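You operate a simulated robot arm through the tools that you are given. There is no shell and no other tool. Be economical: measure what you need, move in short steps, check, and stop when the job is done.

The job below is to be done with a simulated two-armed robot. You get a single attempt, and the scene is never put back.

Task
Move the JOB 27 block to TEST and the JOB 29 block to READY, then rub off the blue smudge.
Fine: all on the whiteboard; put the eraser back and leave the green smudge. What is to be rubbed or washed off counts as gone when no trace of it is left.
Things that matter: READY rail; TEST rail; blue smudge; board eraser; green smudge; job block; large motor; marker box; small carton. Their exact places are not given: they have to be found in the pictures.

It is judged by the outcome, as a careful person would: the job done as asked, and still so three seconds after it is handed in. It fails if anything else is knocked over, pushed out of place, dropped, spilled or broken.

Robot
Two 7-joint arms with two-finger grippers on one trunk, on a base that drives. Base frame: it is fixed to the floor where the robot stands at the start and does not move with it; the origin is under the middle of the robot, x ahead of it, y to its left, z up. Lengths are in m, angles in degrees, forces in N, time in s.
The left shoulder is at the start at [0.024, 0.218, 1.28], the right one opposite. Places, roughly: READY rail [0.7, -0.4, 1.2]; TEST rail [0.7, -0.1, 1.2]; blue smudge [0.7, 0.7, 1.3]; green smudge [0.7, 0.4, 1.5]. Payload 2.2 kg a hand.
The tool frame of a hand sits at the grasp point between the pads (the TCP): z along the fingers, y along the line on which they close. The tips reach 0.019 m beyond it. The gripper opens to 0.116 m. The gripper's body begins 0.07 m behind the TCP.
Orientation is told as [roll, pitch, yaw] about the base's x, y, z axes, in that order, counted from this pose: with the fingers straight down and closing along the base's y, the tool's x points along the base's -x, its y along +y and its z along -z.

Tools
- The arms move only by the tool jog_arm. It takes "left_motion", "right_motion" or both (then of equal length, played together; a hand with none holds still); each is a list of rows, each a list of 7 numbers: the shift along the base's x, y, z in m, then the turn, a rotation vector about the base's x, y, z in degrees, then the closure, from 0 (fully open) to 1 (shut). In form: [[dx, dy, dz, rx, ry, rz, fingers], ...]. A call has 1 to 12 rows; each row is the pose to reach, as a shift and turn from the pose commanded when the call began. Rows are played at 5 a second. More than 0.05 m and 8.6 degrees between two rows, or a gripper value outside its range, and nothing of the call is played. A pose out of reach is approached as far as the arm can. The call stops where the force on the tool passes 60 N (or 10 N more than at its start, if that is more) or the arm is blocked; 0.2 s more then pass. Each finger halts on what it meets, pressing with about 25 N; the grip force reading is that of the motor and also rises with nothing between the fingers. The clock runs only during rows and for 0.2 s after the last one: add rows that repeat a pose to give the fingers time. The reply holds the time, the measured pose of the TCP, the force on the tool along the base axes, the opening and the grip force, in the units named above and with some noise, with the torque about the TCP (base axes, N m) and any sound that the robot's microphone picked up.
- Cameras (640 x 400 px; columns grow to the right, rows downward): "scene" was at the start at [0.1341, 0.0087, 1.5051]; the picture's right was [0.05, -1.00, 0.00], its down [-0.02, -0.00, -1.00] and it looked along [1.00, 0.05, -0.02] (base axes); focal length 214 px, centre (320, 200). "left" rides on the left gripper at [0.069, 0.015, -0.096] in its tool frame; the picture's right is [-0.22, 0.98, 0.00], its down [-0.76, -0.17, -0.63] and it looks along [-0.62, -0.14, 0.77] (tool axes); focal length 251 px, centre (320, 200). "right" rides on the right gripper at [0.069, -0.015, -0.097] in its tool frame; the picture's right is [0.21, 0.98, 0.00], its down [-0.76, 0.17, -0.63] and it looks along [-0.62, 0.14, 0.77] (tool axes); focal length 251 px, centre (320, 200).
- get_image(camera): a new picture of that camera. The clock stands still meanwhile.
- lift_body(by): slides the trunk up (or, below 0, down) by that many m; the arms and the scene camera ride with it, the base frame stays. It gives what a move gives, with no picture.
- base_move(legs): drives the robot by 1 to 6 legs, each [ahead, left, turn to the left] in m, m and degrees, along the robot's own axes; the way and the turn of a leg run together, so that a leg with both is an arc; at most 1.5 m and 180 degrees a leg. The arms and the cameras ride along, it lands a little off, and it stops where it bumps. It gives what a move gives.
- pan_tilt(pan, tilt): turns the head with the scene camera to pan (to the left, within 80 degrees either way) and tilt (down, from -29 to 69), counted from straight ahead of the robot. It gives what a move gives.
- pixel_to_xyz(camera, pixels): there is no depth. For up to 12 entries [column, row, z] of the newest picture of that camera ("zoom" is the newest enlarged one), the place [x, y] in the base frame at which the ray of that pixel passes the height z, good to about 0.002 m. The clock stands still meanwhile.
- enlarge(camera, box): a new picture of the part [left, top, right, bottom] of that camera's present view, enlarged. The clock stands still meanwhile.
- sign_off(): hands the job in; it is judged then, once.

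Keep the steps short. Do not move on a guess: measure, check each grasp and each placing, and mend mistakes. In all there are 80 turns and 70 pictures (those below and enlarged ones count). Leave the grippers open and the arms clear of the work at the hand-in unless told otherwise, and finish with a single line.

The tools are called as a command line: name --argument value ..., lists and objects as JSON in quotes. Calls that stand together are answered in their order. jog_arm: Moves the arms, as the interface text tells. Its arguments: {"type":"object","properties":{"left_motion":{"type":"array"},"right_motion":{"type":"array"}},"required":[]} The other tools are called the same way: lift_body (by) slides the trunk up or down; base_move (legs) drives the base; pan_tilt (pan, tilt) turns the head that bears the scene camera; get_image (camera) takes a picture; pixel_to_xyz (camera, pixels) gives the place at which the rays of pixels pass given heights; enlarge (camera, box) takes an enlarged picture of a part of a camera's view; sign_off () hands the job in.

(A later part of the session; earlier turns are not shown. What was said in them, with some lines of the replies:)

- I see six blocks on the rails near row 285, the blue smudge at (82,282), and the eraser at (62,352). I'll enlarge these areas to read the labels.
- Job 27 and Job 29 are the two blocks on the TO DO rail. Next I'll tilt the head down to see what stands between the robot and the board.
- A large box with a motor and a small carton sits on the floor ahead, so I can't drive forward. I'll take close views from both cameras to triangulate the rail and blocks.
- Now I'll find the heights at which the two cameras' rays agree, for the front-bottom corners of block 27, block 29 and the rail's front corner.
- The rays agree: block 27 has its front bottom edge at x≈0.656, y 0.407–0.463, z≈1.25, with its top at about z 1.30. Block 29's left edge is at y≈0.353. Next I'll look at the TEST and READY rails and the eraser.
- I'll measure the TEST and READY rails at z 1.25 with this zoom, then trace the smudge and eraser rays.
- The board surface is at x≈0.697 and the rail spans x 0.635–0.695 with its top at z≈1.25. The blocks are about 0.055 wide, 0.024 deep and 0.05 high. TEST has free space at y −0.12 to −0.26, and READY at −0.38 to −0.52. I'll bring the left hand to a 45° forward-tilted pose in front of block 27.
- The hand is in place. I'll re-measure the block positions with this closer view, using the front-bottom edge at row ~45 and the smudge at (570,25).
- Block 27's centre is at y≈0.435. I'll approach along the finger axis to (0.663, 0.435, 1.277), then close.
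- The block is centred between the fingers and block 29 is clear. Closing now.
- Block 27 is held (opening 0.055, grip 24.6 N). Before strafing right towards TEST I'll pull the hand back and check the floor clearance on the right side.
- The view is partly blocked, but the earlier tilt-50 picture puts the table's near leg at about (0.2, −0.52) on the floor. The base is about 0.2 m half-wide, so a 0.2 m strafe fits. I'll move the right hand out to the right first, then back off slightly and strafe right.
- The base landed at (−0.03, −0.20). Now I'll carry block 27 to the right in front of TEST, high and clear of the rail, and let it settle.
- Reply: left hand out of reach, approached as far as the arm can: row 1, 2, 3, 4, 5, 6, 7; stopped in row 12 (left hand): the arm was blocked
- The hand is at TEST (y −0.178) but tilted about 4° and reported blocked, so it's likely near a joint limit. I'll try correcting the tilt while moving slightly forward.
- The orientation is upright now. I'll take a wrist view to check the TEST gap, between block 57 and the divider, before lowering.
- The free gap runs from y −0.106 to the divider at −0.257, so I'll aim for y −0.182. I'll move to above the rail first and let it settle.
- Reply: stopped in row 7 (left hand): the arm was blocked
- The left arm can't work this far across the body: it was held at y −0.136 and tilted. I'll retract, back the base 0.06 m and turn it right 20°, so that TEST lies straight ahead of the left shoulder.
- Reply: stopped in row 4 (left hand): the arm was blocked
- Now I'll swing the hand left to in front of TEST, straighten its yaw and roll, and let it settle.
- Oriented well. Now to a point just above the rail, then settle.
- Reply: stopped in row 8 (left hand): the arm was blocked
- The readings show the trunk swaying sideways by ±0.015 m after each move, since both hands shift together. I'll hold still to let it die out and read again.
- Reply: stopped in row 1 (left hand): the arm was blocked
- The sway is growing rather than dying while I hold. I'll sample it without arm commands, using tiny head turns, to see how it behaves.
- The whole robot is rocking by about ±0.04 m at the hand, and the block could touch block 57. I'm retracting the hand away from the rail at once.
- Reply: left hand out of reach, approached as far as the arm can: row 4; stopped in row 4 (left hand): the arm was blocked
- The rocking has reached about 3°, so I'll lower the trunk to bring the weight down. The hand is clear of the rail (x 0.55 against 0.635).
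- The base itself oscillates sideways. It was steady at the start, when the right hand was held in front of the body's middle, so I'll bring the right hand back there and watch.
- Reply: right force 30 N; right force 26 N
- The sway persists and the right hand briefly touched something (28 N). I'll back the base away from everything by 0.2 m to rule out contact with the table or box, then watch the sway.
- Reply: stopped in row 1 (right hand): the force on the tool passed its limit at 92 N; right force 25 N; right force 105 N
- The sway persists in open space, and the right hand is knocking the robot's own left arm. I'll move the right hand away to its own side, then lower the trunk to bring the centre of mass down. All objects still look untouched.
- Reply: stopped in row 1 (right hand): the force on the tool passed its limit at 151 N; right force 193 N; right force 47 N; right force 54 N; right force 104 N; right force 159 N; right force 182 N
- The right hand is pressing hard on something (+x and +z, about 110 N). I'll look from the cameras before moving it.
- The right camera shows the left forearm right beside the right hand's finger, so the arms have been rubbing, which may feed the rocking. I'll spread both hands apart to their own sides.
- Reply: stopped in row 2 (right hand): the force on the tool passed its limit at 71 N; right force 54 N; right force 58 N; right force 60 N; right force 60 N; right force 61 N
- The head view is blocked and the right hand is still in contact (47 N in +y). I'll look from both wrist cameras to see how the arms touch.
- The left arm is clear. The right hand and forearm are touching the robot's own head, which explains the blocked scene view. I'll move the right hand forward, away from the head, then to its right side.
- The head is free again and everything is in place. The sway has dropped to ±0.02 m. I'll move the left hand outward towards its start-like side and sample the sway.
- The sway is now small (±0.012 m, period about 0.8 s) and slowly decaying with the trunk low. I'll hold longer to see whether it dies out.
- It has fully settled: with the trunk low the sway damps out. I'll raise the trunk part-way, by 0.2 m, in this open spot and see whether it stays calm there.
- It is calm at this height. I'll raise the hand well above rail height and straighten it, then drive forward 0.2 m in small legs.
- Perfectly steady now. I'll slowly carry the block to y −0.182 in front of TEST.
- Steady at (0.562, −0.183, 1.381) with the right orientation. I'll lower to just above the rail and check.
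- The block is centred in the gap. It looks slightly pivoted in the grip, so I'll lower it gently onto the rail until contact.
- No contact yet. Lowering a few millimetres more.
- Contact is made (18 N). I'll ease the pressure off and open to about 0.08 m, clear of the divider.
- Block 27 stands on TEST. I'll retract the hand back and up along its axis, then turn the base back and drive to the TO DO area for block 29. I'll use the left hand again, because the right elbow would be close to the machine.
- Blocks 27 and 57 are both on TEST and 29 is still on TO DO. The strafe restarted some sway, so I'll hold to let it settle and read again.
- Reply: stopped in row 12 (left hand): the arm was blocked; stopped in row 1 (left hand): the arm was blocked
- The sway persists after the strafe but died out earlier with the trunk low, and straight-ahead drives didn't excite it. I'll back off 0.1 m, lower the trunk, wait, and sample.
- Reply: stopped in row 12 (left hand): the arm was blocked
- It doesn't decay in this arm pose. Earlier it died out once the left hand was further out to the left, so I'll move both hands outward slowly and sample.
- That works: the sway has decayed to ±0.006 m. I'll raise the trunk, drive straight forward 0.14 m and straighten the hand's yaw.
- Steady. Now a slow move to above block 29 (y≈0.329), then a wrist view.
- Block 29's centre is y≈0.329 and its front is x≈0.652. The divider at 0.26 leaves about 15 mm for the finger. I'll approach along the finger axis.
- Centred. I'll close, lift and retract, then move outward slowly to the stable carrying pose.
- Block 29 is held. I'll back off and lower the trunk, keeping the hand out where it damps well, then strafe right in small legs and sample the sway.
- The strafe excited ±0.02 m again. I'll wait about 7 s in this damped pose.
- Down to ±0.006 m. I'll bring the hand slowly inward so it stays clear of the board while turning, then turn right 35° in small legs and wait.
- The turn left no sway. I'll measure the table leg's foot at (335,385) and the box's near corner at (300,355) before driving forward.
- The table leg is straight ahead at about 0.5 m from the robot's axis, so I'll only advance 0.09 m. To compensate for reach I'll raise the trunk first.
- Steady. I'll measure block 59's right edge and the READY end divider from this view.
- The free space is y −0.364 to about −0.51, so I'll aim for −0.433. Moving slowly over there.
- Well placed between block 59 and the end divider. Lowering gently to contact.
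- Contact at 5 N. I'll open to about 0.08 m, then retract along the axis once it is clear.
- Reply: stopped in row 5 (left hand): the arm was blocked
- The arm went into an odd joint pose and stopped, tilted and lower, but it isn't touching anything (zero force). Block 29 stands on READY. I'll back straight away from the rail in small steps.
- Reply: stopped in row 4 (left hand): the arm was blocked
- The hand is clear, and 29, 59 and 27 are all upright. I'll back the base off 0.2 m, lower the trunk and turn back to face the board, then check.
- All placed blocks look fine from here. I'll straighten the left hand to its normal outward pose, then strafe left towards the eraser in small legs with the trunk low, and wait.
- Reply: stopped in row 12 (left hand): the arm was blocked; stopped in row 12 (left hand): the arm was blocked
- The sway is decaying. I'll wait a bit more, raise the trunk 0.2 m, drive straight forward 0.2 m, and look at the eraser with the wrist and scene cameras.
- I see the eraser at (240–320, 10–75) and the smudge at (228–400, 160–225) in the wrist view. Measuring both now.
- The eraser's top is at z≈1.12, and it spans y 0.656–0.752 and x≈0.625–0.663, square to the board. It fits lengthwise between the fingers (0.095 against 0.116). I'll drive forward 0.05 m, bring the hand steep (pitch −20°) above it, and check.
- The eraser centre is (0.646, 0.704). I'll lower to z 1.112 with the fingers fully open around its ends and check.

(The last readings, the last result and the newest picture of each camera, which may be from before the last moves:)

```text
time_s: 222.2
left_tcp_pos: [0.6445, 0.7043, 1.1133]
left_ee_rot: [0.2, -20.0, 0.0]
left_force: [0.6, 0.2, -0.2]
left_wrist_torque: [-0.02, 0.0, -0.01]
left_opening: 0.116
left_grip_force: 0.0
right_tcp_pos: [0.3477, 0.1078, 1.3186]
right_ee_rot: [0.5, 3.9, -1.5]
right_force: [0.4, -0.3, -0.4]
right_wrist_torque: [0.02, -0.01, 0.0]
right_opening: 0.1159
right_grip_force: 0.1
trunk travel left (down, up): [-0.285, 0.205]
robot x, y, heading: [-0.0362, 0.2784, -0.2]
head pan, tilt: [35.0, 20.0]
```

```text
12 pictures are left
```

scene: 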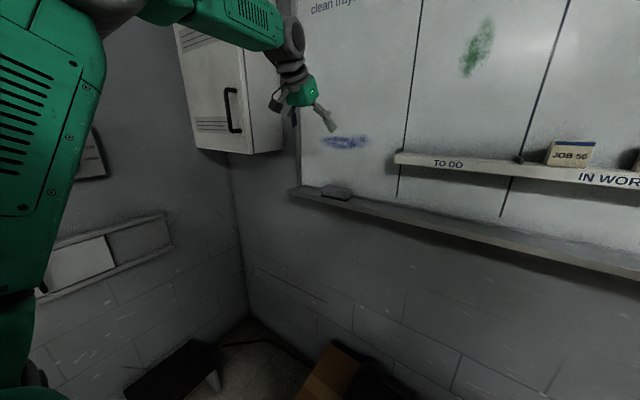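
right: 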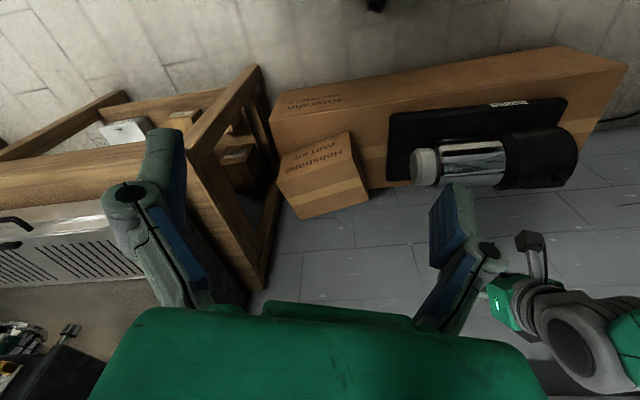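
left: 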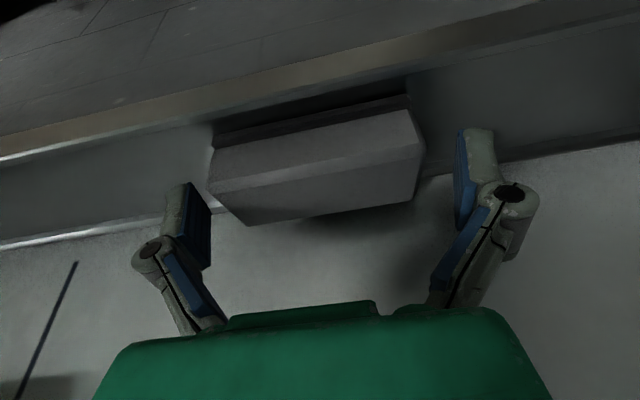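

The eraser sits between the pads. I'll close, lift and pull back, rotate the hand −90° about y so the felt faces the board, and look.

jog_arm --left_motion '[[0, 0, 0, 0, 0, 0, 0.3], [0, 0, 0, 0, 0, 0, 0.4], [0, 0, 0, 0, 0, 0, 0.4], [0, 0, 0.01, 0, 0, 0, 0.4], [0, 0, 0.035, 0, 0, 0, 0.4], [-0.015, 0, 0.07, 0, 0, 0, 0.4], [-0.035, 0, 0.105, 0, 0, 0, 0.4], [-0.055, 0, 0.135, 0, 0, 0, 0.4], [-0.075, 0, 0.15, 0, 0, 0, 0.4], [-0.085, 0, 0.155, 0, 0, 0, 0.4], [-0.085, 0, 0.155, 0, 0, 0, 0.4]]'

jog_arm --left_motion '[[0, 0, 0, 0, -8, 0, 0.4], [0, 0, 0, 0, -16, 0, 0.4], [0, 0, 0, 0, -24, 0, 0.4], [0, 0, 0, 0, -32, 0, 0.4], [0, 0, 0, 0, -40, 0, 0.4], [0, 0, 0, 0, -48, 0, 0.4], [0, 0, 0, 0, -56, 0, 0.4], [0, 0, 0, 0, -64, 0, 0.4], [0, 0, 0, 0, -72, 0, 0.4], [0, 0, 0, 0, -80, 0, 0.4], [0, 0, 0, 0, -88, 0, 0.4], [0, 0, 0, 0, -90, 0, 0.4]]'

get_image --camera "scene"

get_image --camera "left"

```text
time_s: 224.7
left_tcp_pos: [0.5614, 0.706, 1.2676]
left_ee_rot: [0.1, -20.0, 0.0]
left_force: [0.5, 0.8, -0.4]
left_wrist_torque: [0.0, 0.02, -0.02]
left_opening: 0.0995
left_grip_force: 24.5
right_tcp_pos: [0.3481, 0.1079, 1.319]
right_ee_rot: [0.5, 3.9, -1.5]
right_force: [-0.2, -0.2, -0.8]
right_wrist_torque: [-0.03, 0.01, -0.01]
right_opening: 0.1162
right_grip_force: 0.0
trunk travel left (down, up): [-0.285, 0.205]
robot x, y, heading: [-0.0336, 0.2825, -0.1]
head pan, tilt: [35.0, 20.0]
```

```text
time_s: 227.2
left_tcp_pos: [0.5603, 0.709, 1.2671]
left_ee_rot: [-179.1, -69.9, 179.5]
left_force: [-0.4, 0.0, -1.0]
left_wrist_torque: [0.06, -0.03, -0.01]
left_opening: 0.0988
left_grip_force: 24.6
left hand out of reach, approached as far as the arm can: row 5
right_tcp_pos: [0.3472, 0.1125, 1.3197]
right_ee_rot: [0.3, 3.7, -1.5]
right_force: [0.3, 0.0, -0.6]
right_wrist_torque: [-0.06, 0.01, 0.0]
right_opening: 0.1162
right_grip_force: 0.1
trunk travel left (down, up): [-0.285, 0.205]
robot x, y, heading: [-0.0324, 0.281, 0.0]
head pan, tilt: [35.0, 20.0]
```

```text
11 pictures are left
```

scene: 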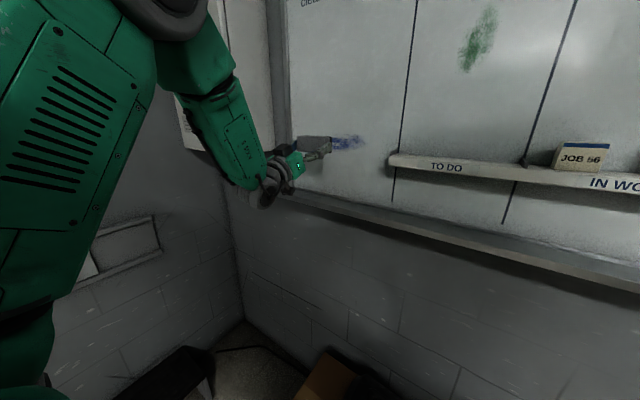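

```text
10 pictures are left
```

left: 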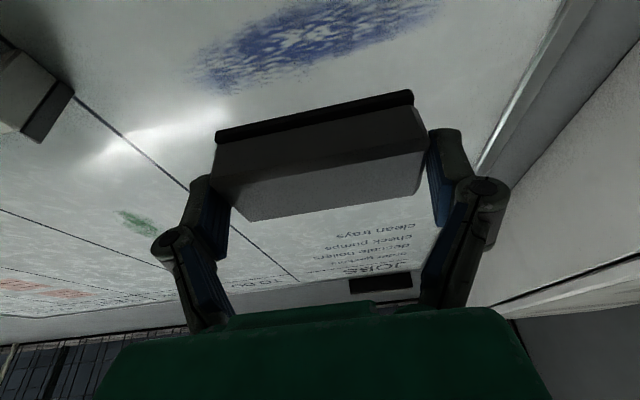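

The eraser is held at its ends with the felt facing the board. I'll approach in small steps towards contact (expected near x 0.664).

jog_arm --left_motion '[[0.03, 0, 0, 0, 0, 0, 0.4], [0.06, 0, 0, 0, 0, 0, 0.4], [0.08, 0, 0, 0, 0, 0, 0.4], [0.09, 0, 0, 0, 0, 0, 0.4], [0.096, 0, 0, 0, 0, 0, 0.4], [0.1, 0, 0, 0, 0, 0, 0.4], [0.103, 0, 0, 0, 0, 0, 0.4], [0.103, 0, 0, 0, 0, 0, 0.4]]'

jog_arm --left_motion '[[0.001, 0, 0, 0, 0, 0, 0.4], [0.002, 0, 0, 0, 0, 0, 0.4], [0.003, 0, 0, 0, 0, 0, 0.4], [0.003, 0, 0, 0, 0, 0, 0.4]]'

```text
time_s: 229.1
left_tcp_pos: [0.6584, 0.7028, 1.2695]
left_ee_rot: [-179.8, -69.8, -179.9]
left_force: [-25.1, -4.7, -5.4]
left_wrist_torque: [-0.04, 0.28, -0.1]
left_opening: 0.0994
left_grip_force: 25.0
right_tcp_pos: [0.3428, 0.106, 1.3221]
right_ee_rot: [0.6, 3.2, -1.5]
right_force: [0.0, 0.3, -0.1]
right_wrist_torque: [0.02, 0.01, -0.01]
right_opening: 0.1158
right_grip_force: 0.0
trunk travel left (down, up): [-0.285, 0.205]
robot x, y, heading: [-0.034, 0.2818, -0.3]
head pan, tilt: [35.0, 20.0]
```

```text
time_s: 230.1
left_tcp_pos: [0.6621, 0.7041, 1.271]
left_ee_rot: [-179.9, -69.8, -179.9]
left_force: [-26.3, -3.4, -1.7]
left_wrist_torque: [-0.03, 0.35, -0.1]
left_opening: 0.101
left_grip_force: 24.7
right_tcp_pos: [0.342, 0.1066, 1.3231]
right_ee_rot: [0.6, 3.1, -1.5]
right_force: [-0.5, 0.6, 1.0]
right_wrist_torque: [0.0, -0.03, -0.02]
right_opening: 0.1158
right_grip_force: 0.1
trunk travel left (down, up): [-0.285, 0.205]
robot x, y, heading: [-0.0393, 0.2812, -0.2]
head pan, tilt: [35.0, 20.0]
```

Contact at 26 N. That's enough, and the eraser shifted slightly in the grip, so I won't press harder. I'll ease 1 mm, wipe sideways at this height, then slightly higher and slightly lower.

jog_arm --left_motion '[[-0.001, -0.03, 0, 0, 0, 0, 0.4], [-0.001, -0.06, 0, 0, 0, 0, 0.4], [-0.001, -0.085, 0, 0, 0, 0, 0.4], [-0.001, -0.055, 0, 0, 0, 0, 0.4], [-0.001, -0.025, 0, 0, 0, 0, 0.4], [-0.001, 0.005, 0, 0, 0, 0, 0.4], [-0.001, 0.035, 0, 0, 0, 0, 0.4], [-0.001, 0.065, 0, 0, 0, 0, 0.4], [-0.001, 0.09, 0, 0, 0, 0, 0.4], [-0.001, 0.06, 0.006, 0, 0, 0, 0.4], [-0.001, 0.03, 0.012, 0, 0, 0, 0.4], [-0.001, 0, 0.018, 0, 0, 0, 0.4]]'

jog_arm --left_motion '[[0, -0.03, 0, 0, 0, 0, 0.4], [0, -0.06, 0, 0, 0, 0, 0.4], [0, -0.085, 0, 0, 0, 0, 0.4], [0, -0.055, 0, 0, 0, 0, 0.4], [0, -0.025, 0, 0, 0, 0, 0.4], [0, 0.005, 0, 0, 0, 0, 0.4], [0, 0.035, 0, 0, 0, 0, 0.4], [0, 0.065, 0, 0, 0, 0, 0.4], [0, 0.09, -0.01, 0, 0, 0, 0.4], [0, 0.06, -0.022, 0, 0, 0, 0.4], [0, 0.03, -0.034, 0, 0, 0, 0.4], [0, 0, -0.042, 0, 0, 0, 0.4]]'

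enlarge --camera "scene" --box '[260, 90, 420, 210]'

```text
time_s: 232.7
left_tcp_pos: [0.6631, 0.6997, 1.2899]
left_ee_rot: [179.8, -69.8, -179.6]
left_force: [-12.5, -1.0, 1.9]
left_wrist_torque: [-0.12, 0.18, -0.61]
left_opening: 0.1017
left_grip_force: 24.7
left hand out of reach, approached as far as the arm can: row 1, 2, 3, 4, 5
right_tcp_pos: [0.3452, 0.103, 1.3194]
right_ee_rot: [0.8, 3.6, -1.5]
right_force: [-1.0, 0.6, 0.6]
right_wrist_torque: [-0.03, -0.03, 0.02]
right_opening: 0.1158
right_grip_force: 0.0
trunk travel left (down, up): [-0.285, 0.205]
robot x, y, heading: [-0.0366, 0.279, -0.0]
head pan, tilt: [35.0, 20.0]
```

```text
time_s: 235.2
left_tcp_pos: [0.6628, 0.701, 1.2475]
left_ee_rot: [-180.1, -69.8, -179.8]
left_force: [-16.1, 1.6, -0.4]
left_wrist_torque: [-0.02, 0.3, -0.74]
left_opening: 0.1016
left_grip_force: 24.7
left hand out of reach, approached as far as the arm can: row 1, 2, 3, 4, 5
right_tcp_pos: [0.3436, 0.1054, 1.3202]
right_ee_rot: [0.6, 3.3, -1.5]
right_force: [-0.2, 0.1, 0.6]
right_wrist_torque: [0.02, 0.01, 0.01]
right_opening: 0.116
right_grip_force: 0.0
trunk travel left (down, up): [-0.285, 0.205]
robot x, y, heading: [-0.0344, 0.2834, -0.2]
head pan, tilt: [35.0, 20.0]
```

```text
3.33 times, centred on (340, 150) of scene
```

zoom: 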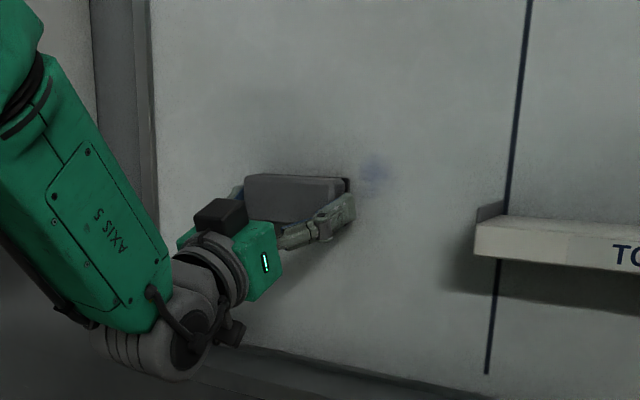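

Almost all is gone. A faint trace remains just right of the eraser, at about y 0.62, and the arm reported reach trouble in that direction. I'll move there slowly and read how far it gets.

jog_arm --left_motion '[[0, -0.015, 0.005, 0, 0, 0, 0.4], [0, -0.03, 0.01, 0, 0, 0, 0.4], [0, -0.045, 0.015, 0, 0, 0, 0.4], [0, -0.06, 0.018, 0, 0, 0, 0.4], [0, -0.075, 0.018, 0, 0, 0, 0.4], [0, -0.085, 0.018, 0, 0, 0, 0.4], [0, -0.085, 0.018, 0, 0, 0, 0.4]]'

enlarge --camera "scene" --box '[260, 90, 420, 210]'

```text
time_s: 236.8
left_tcp_pos: [0.6614, 0.6664, 1.269]
left_ee_rot: [179.1, -70.3, 178.4]
left_force: [-14.7, 4.1, -1.1]
left_wrist_torque: [-0.01, 0.13, 0.88]
left_opening: 0.1011
left_grip_force: 24.3
left hand out of reach, approached as far as the arm can: row 1, 2, 3, 4, 5, 6, 7
right_tcp_pos: [0.3456, 0.1088, 1.3192]
right_ee_rot: [0.5, 3.5, -1.5]
right_force: [0.5, 0.4, -0.3]
right_wrist_torque: [-0.01, 0.0, 0.02]
right_opening: 0.1159
right_grip_force: 0.1
trunk travel left (down, up): [-0.285, 0.205]
robot x, y, heading: [-0.0361, 0.2815, -0.1]
head pan, tilt: [35.0, 20.0]
```

```text
3.33 times, centred on (340, 150) of scene
```

zoom: 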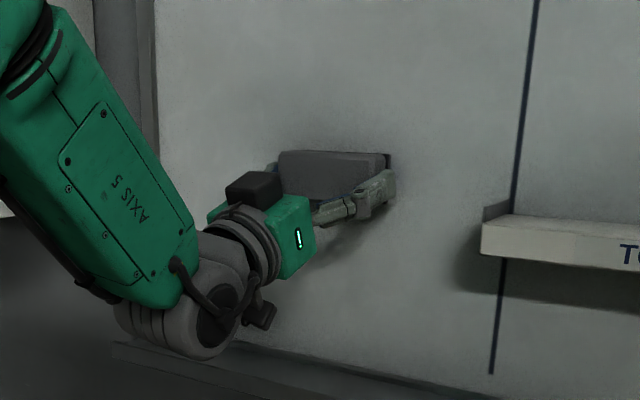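

It reached y 0.666, so the felt edge is at about 0.616, just covering the trace. I'll rub up and down there, shift the base 0.03 m right to cover further, rub again, then lift off and look.

jog_arm --left_motion '[[0, 0, 0.012, 0, 0, 0, 0.4], [0, 0, 0.025, 0, 0, 0, 0.4], [0, 0, 0.01, 0, 0, 0, 0.4], [0, 0, -0.01, 0, 0, 0, 0.4], [0, 0, -0.025, 0, 0, 0, 0.4], [0, 0, 0, 0, 0, 0, 0.4]]'

base_move --legs '[[0, -0.015, 0], [0, -0.015, 0]]'

jog_arm --left_motion '[[0, 0, 0.012, 0, 0, 0, 0.4], [0, 0, 0.025, 0, 0, 0, 0.4], [0, 0, 0.01, 0, 0, 0, 0.4], [0, 0, -0.01, 0, 0, 0, 0.4], [0, 0, -0.025, 0, 0, 0, 0.4], [0, 0, 0, 0, 0, 0, 0.4], [-0.03, 0.02, 0, 0, 0, 0, 0.4], [-0.06, 0.05, 0, 0, 0, 0, 0.4], [-0.09, 0.08, 0, 0, 0, 0, 0.4], [-0.09, 0.1, 0, 0, 0, 0, 0.4], [-0.09, 0.1, 0, 0, 0, 0, 0.4]]'

enlarge --camera "scene" --box '[260, 90, 420, 210]'

get_image --camera "left"

```text
time_s: 238.2
left_tcp_pos: [0.6621, 0.6654, 1.268]
left_ee_rot: [179.0, -70.5, 178.1]
left_force: [-17.7, -0.1, -3.8]
left_wrist_torque: [0.08, 0.36, -0.52]
left_opening: 0.1012
left_grip_force: 25.4
right_tcp_pos: [0.3454, 0.1094, 1.3221]
right_ee_rot: [0.5, 3.4, -1.6]
right_force: [0.3, -0.4, -0.5]
right_wrist_torque: [0.02, 0.01, 0.03]
right_opening: 0.1162
right_grip_force: 0.0
trunk travel left (down, up): [-0.285, 0.205]
robot x, y, heading: [-0.0362, 0.2776, -0.1]
head pan, tilt: [35.0, 20.0]
```

```text
time_s: 239.4
left_tcp_pos: [0.6623, 0.6343, 1.2699]
left_ee_rot: [178.8, -70.2, 178.2]
left_force: [-12.2, -4.5, 0.9]
left_wrist_torque: [-0.05, 0.23, 0.08]
left_opening: 0.1007
left_grip_force: 25.3
right_tcp_pos: [0.3437, 0.0776, 1.3204]
right_ee_rot: [0.5, 3.4, -1.5]
right_force: [0.4, 1.0, 0.1]
right_wrist_torque: [-0.01, -0.03, -0.01]
right_opening: 0.1161
right_grip_force: 0.0
trunk travel left (down, up): [-0.285, 0.205]
robot x, y, heading: [-0.0387, 0.2499, -0.0]
head pan, tilt: [35.0, 20.0]
```

```text
time_s: 241.8
left_tcp_pos: [0.5725, 0.7342, 1.27]
left_ee_rot: [178.8, -70.2, 178.2]
left_force: [0.6, -0.1, -0.3]
left_wrist_torque: [0.04, 0.03, 0.0]
left_opening: 0.1013
left_grip_force: 25.0
right_tcp_pos: [0.347, 0.0785, 1.3176]
right_ee_rot: [0.5, 4.0, -1.4]
right_force: [-0.3, -0.4, 0.0]
right_wrist_torque: [-0.02, 0.03, 0.01]
right_opening: 0.116
right_grip_force: 0.0
trunk travel left (down, up): [-0.285, 0.205]
robot x, y, heading: [-0.04, 0.2511, -0.2]
head pan, tilt: [35.0, 20.0]
```

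```text
3.33 times, centred on (340, 150) of scene
```

zoom: 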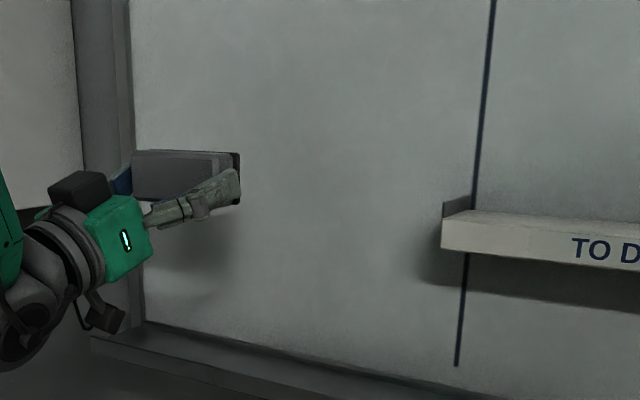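

```text
6 pictures are left
```

left: 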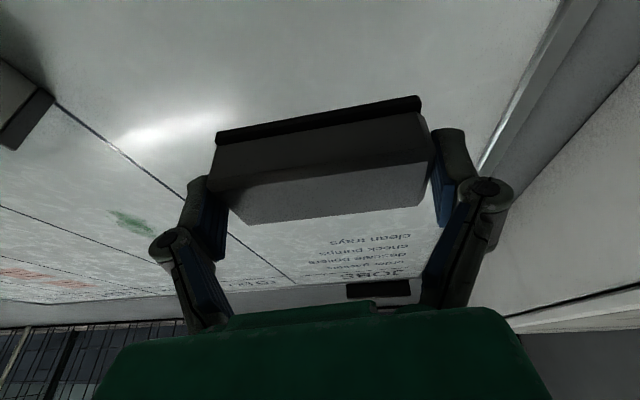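

The blue smudge is completely gone in both views, and the green one is untouched. I'll rotate the eraser back, felt down, and bring it just above its original place on the tray.

jog_arm --left_motion '[[0, 0, 0, 0, 8, 0, 0.4], [0, 0, 0, 0, 16, 0, 0.4], [0, 0, 0, 0, 24, 0, 0.4], [0, 0, 0, 0, 32, 0, 0.4], [0, 0, 0, 0, 40, 0, 0.4], [0, 0, 0, 0, 48, 0, 0.4], [0, 0, 0, 0, 56, 0, 0.4], [0, 0, 0, 0, 64, 0, 0.4], [0, 0, 0, 0, 72, 0, 0.4], [0, 0, 0, 0, 80, 0, 0.4], [0, 0, 0, 0, 86, 0, 0.4], [0, 0, 0, 0, 90, 0, 0.4]]'

jog_arm --left_motion '[[0.02, -0.01, -0.01, 0.5, 0, 0, 0.4], [0.045, -0.02, -0.03, 1, 0, 0, 0.4], [0.068, -0.028, -0.055, 1.5, 0, 0, 0.4], [0.072, -0.03, -0.085, 2, 0, 0, 0.4], [0.072, -0.03, -0.11, 2, 0, 0, 0.4], [0.072, -0.03, -0.13, 2, 0, 0, 0.4], [0.072, -0.03, -0.14, 2, 0, 0, 0.4], [0.072, -0.03, -0.14, 2, 0, 0, 0.4]]'

get_image --camera "left"

```text
time_s: 244.4
left_tcp_pos: [0.5731, 0.7354, 1.2695]
left_ee_rot: [-3.1, -19.6, 0.6]
left_force: [0.9, 0.1, -0.5]
left_wrist_torque: [-0.01, 0.01, 0.0]
left_opening: 0.1003
left_grip_force: 25.1
right_tcp_pos: [0.3481, 0.0788, 1.3179]
right_ee_rot: [0.5, 4.1, -1.6]
right_force: [-0.4, -0.2, 0.4]
right_wrist_torque: [-0.02, 0.0, 0.01]
right_opening: 0.1161
right_grip_force: 0.1
trunk travel left (down, up): [-0.285, 0.205]
robot x, y, heading: [-0.0376, 0.2548, -0.4]
head pan, tilt: [35.0, 20.0]
```

```text
time_s: 246.2
left_tcp_pos: [0.6469, 0.7041, 1.1295]
left_ee_rot: [-1.0, -19.7, -0.1]
left_force: [-1.2, 0.1, 0.4]
left_wrist_torque: [0.03, -0.01, -0.01]
left_opening: 0.1005
left_grip_force: 25.0
right_tcp_pos: [0.3471, 0.0783, 1.3168]
right_ee_rot: [0.5, 4.1, -1.6]
right_force: [0.8, -0.3, 0.6]
right_wrist_torque: [0.01, -0.02, -0.03]
right_opening: 0.1161
right_grip_force: 0.0
trunk travel left (down, up): [-0.285, 0.205]
robot x, y, heading: [-0.0333, 0.2522, 0.0]
head pan, tilt: [35.0, 20.0]
```

```text
5 pictures are left
```

left: 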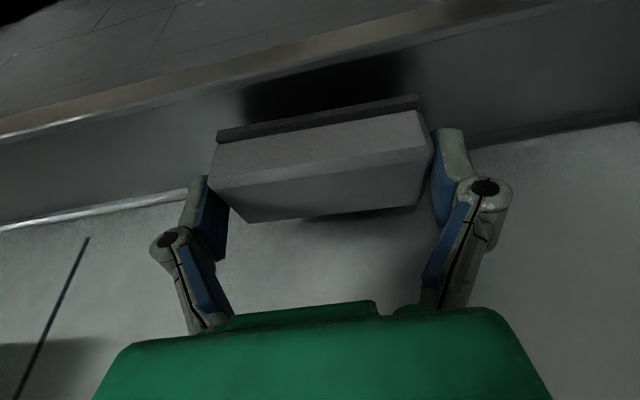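

Just above its place. I'll lower slowly to z≈1.111.

jog_arm --left_motion '[[0, 0, -0.005, 0, 0, 0, 0.4], [0, 0, -0.009, 0, 0, 0, 0.4], [0, 0, -0.012, 0, 0, 0, 0.4], [0, 0, -0.014, 0, 0, 0, 0.4], [0, 0, -0.016, 0, 0, 0, 0.4], [0, 0, -0.0175, 0, 0, 0, 0.4], [0, 0, -0.0185, 0, 0, 0, 0.4], [0, 0, -0.0185, 0, 0, 0, 0.4]]'

```text
time_s: 248.0
left_tcp_pos: [0.6452, 0.7046, 1.1134]
left_ee_rot: [-0.8, -19.9, -0.2]
left_force: [3.4, 3.7, 16.4]
left_wrist_torque: [-0.68, 0.16, 0.09]
left_opening: 0.1003
left_grip_force: 24.8
right_tcp_pos: [0.3449, 0.077, 1.3191]
right_ee_rot: [0.4, 3.8, -1.5]
right_force: [0.3, 0.2, -0.2]
right_wrist_torque: [0.05, 0.03, 0.06]
right_opening: 0.1162
right_grip_force: 0.0
trunk travel left (down, up): [-0.285, 0.205]
robot x, y, heading: [-0.0376, 0.2544, -0.0]
head pan, tilt: [35.0, 20.0]
5 turns are left
```

The eraser rests on the tray (16 N) at the same pose as when picked. I'll release, lift clear, retract, back the base away and look.

jog_arm --left_motion '[[0, 0, 0.001, 0, 0, 0, 0.3], [0, 0, 0.001, 0, 0, 0, 0.1], [0, 0, 0.001, 0, 0, 0, 0], [0, 0, 0.001, 0, 0, 0, 0], [0, 0, 0.02, 0, 0, 0, 0], [0, 0, 0.05, 0, 0, 0, 0], [-0.01, 0, 0.09, 0, 0, 0, 0], [-0.035, 0, 0.13, 0, 0, 0, 0], [-0.07, 0, 0.16, 0, 0, 0, 0], [-0.09, 0, 0.18, 0, 0, 0, 0], [-0.09, 0, 0.18, 0, 0, 0, 0]]'

base_move --legs '[[-0.08, 0, 0], [-0.07, 0, 0]]'

pan_tilt --pan 0 --tilt 10

get_image --camera "scene"

get_image --camera "left"

```text
time_s: 250.4
left_tcp_pos: [0.5564, 0.7065, 1.2911]
left_ee_rot: [-0.9, -19.7, -0.1]
left_force: [-0.1, -0.3, -0.6]
left_wrist_torque: [-0.01, 0.01, -0.01]
left_opening: 0.1159
left_grip_force: 0.1
right_tcp_pos: [0.3468, 0.0779, 1.3177]
right_ee_rot: [0.5, 4.0, -1.5]
right_force: [0.3, 0.5, 0.2]
right_wrist_torque: [0.04, 0.03, 0.01]
right_opening: 0.1159
right_grip_force: 0.2
trunk travel left (down, up): [-0.285, 0.205]
robot x, y, heading: [-0.0365, 0.252, -0.2]
head pan, tilt: [35.0, 20.0]
```

```text
time_s: 252.1
left_tcp_pos: [0.4077, 0.7049, 1.2907]
left_ee_rot: [-1.0, -19.7, -0.1]
left_force: [0.1, 0.1, 0.5]
left_wrist_torque: [0.03, -0.01, 0.05]
left_opening: 0.1161
left_grip_force: 0.1
right_tcp_pos: [0.2, 0.0793, 1.3156]
right_ee_rot: [0.6, 4.2, -1.6]
right_force: [0.6, -0.2, 0.2]
right_wrist_torque: [-0.04, 0.0, -0.01]
right_opening: 0.1157
right_grip_force: 0.0
trunk travel left (down, up): [-0.285, 0.205]
robot x, y, heading: [-0.1825, 0.2522, -0.2]
head pan, tilt: [35.0, 20.0]
```

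```text
time_s: 253.1
left_tcp_pos: [0.4049, 0.7064, 1.2927]
left_ee_rot: [-0.9, -19.9, -0.2]
left_force: [1.0, -0.1, 0.2]
left_wrist_torque: [0.03, -0.01, -0.04]
left_opening: 0.116
left_grip_force: 0.0
right_tcp_pos: [0.1964, 0.0788, 1.314]
right_ee_rot: [0.5, 4.5, -1.5]
right_force: [-0.3, 0.7, 0.0]
right_wrist_torque: [-0.03, -0.02, 0.0]
right_opening: 0.1161
right_grip_force: 0.0
trunk travel left (down, up): [-0.285, 0.205]
robot x, y, heading: [-0.1828, 0.2553, -0.1]
head pan, tilt: [0.0, 10.0]
```

```text
4 pictures are left
```

scene: 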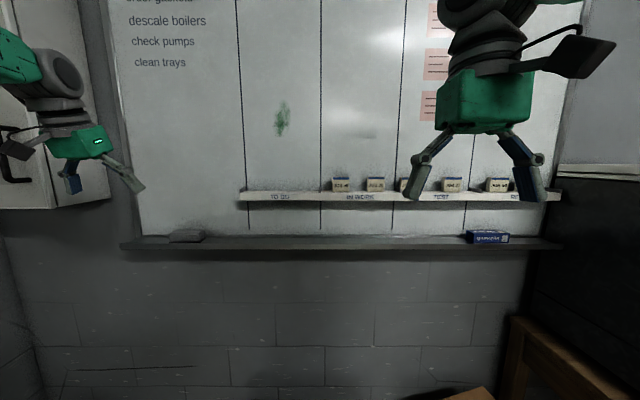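

```text
3 pictures are left
4 turns are left
```

left: 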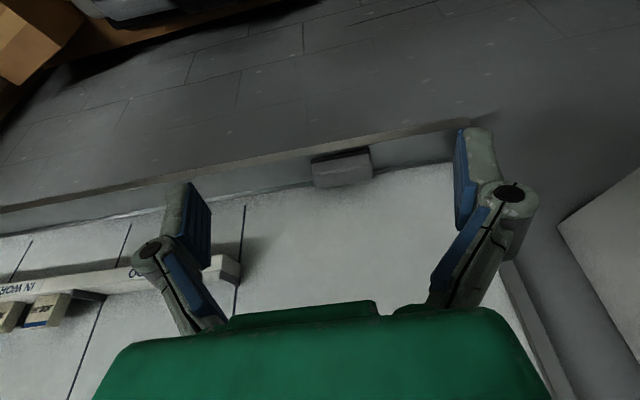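

The eraser is back, the board is clean and the robot is steady. I'll take two close-ups to check for any blue trace and to confirm the blocks.

enlarge --camera "scene" --box '[110, 130, 250, 250]'

enlarge --camera "scene" --box '[310, 140, 570, 255]'

```text
3.33 times, centred on (180, 190) of scene
```

zoom: 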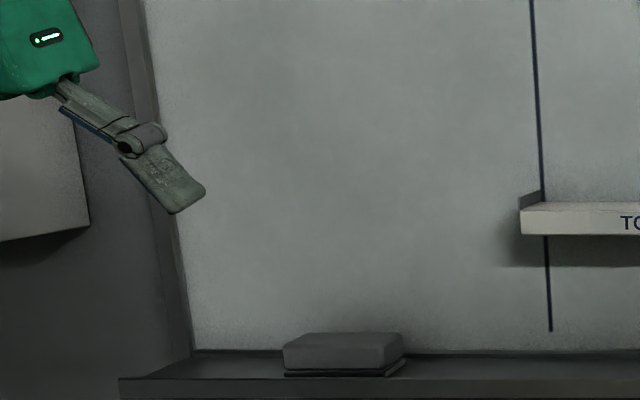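

```text
2.46 times, centred on (440, 198) of scene
3 turns are left
```

zoom: 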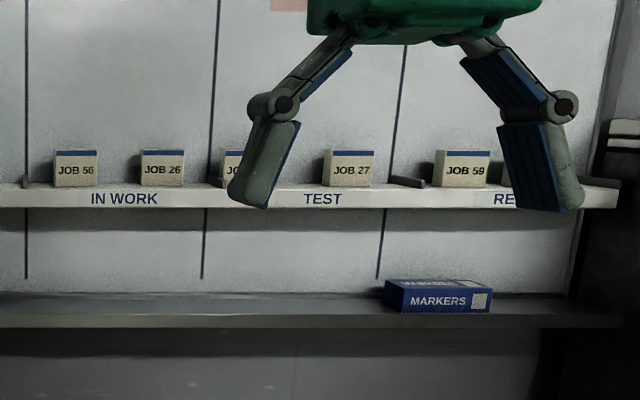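

No blue trace is left, the eraser lies flat on the tray, and the blocks are standing on their rails. Both grippers are open and clear, so I'm handing in.

sign_off

```text
The job is handed in.
```

JOB 27 is on TEST, JOB 29 is on READY, the blue smudge is wiped off with no trace visible, the eraser is back on the tray, and the green smudge is untouched.
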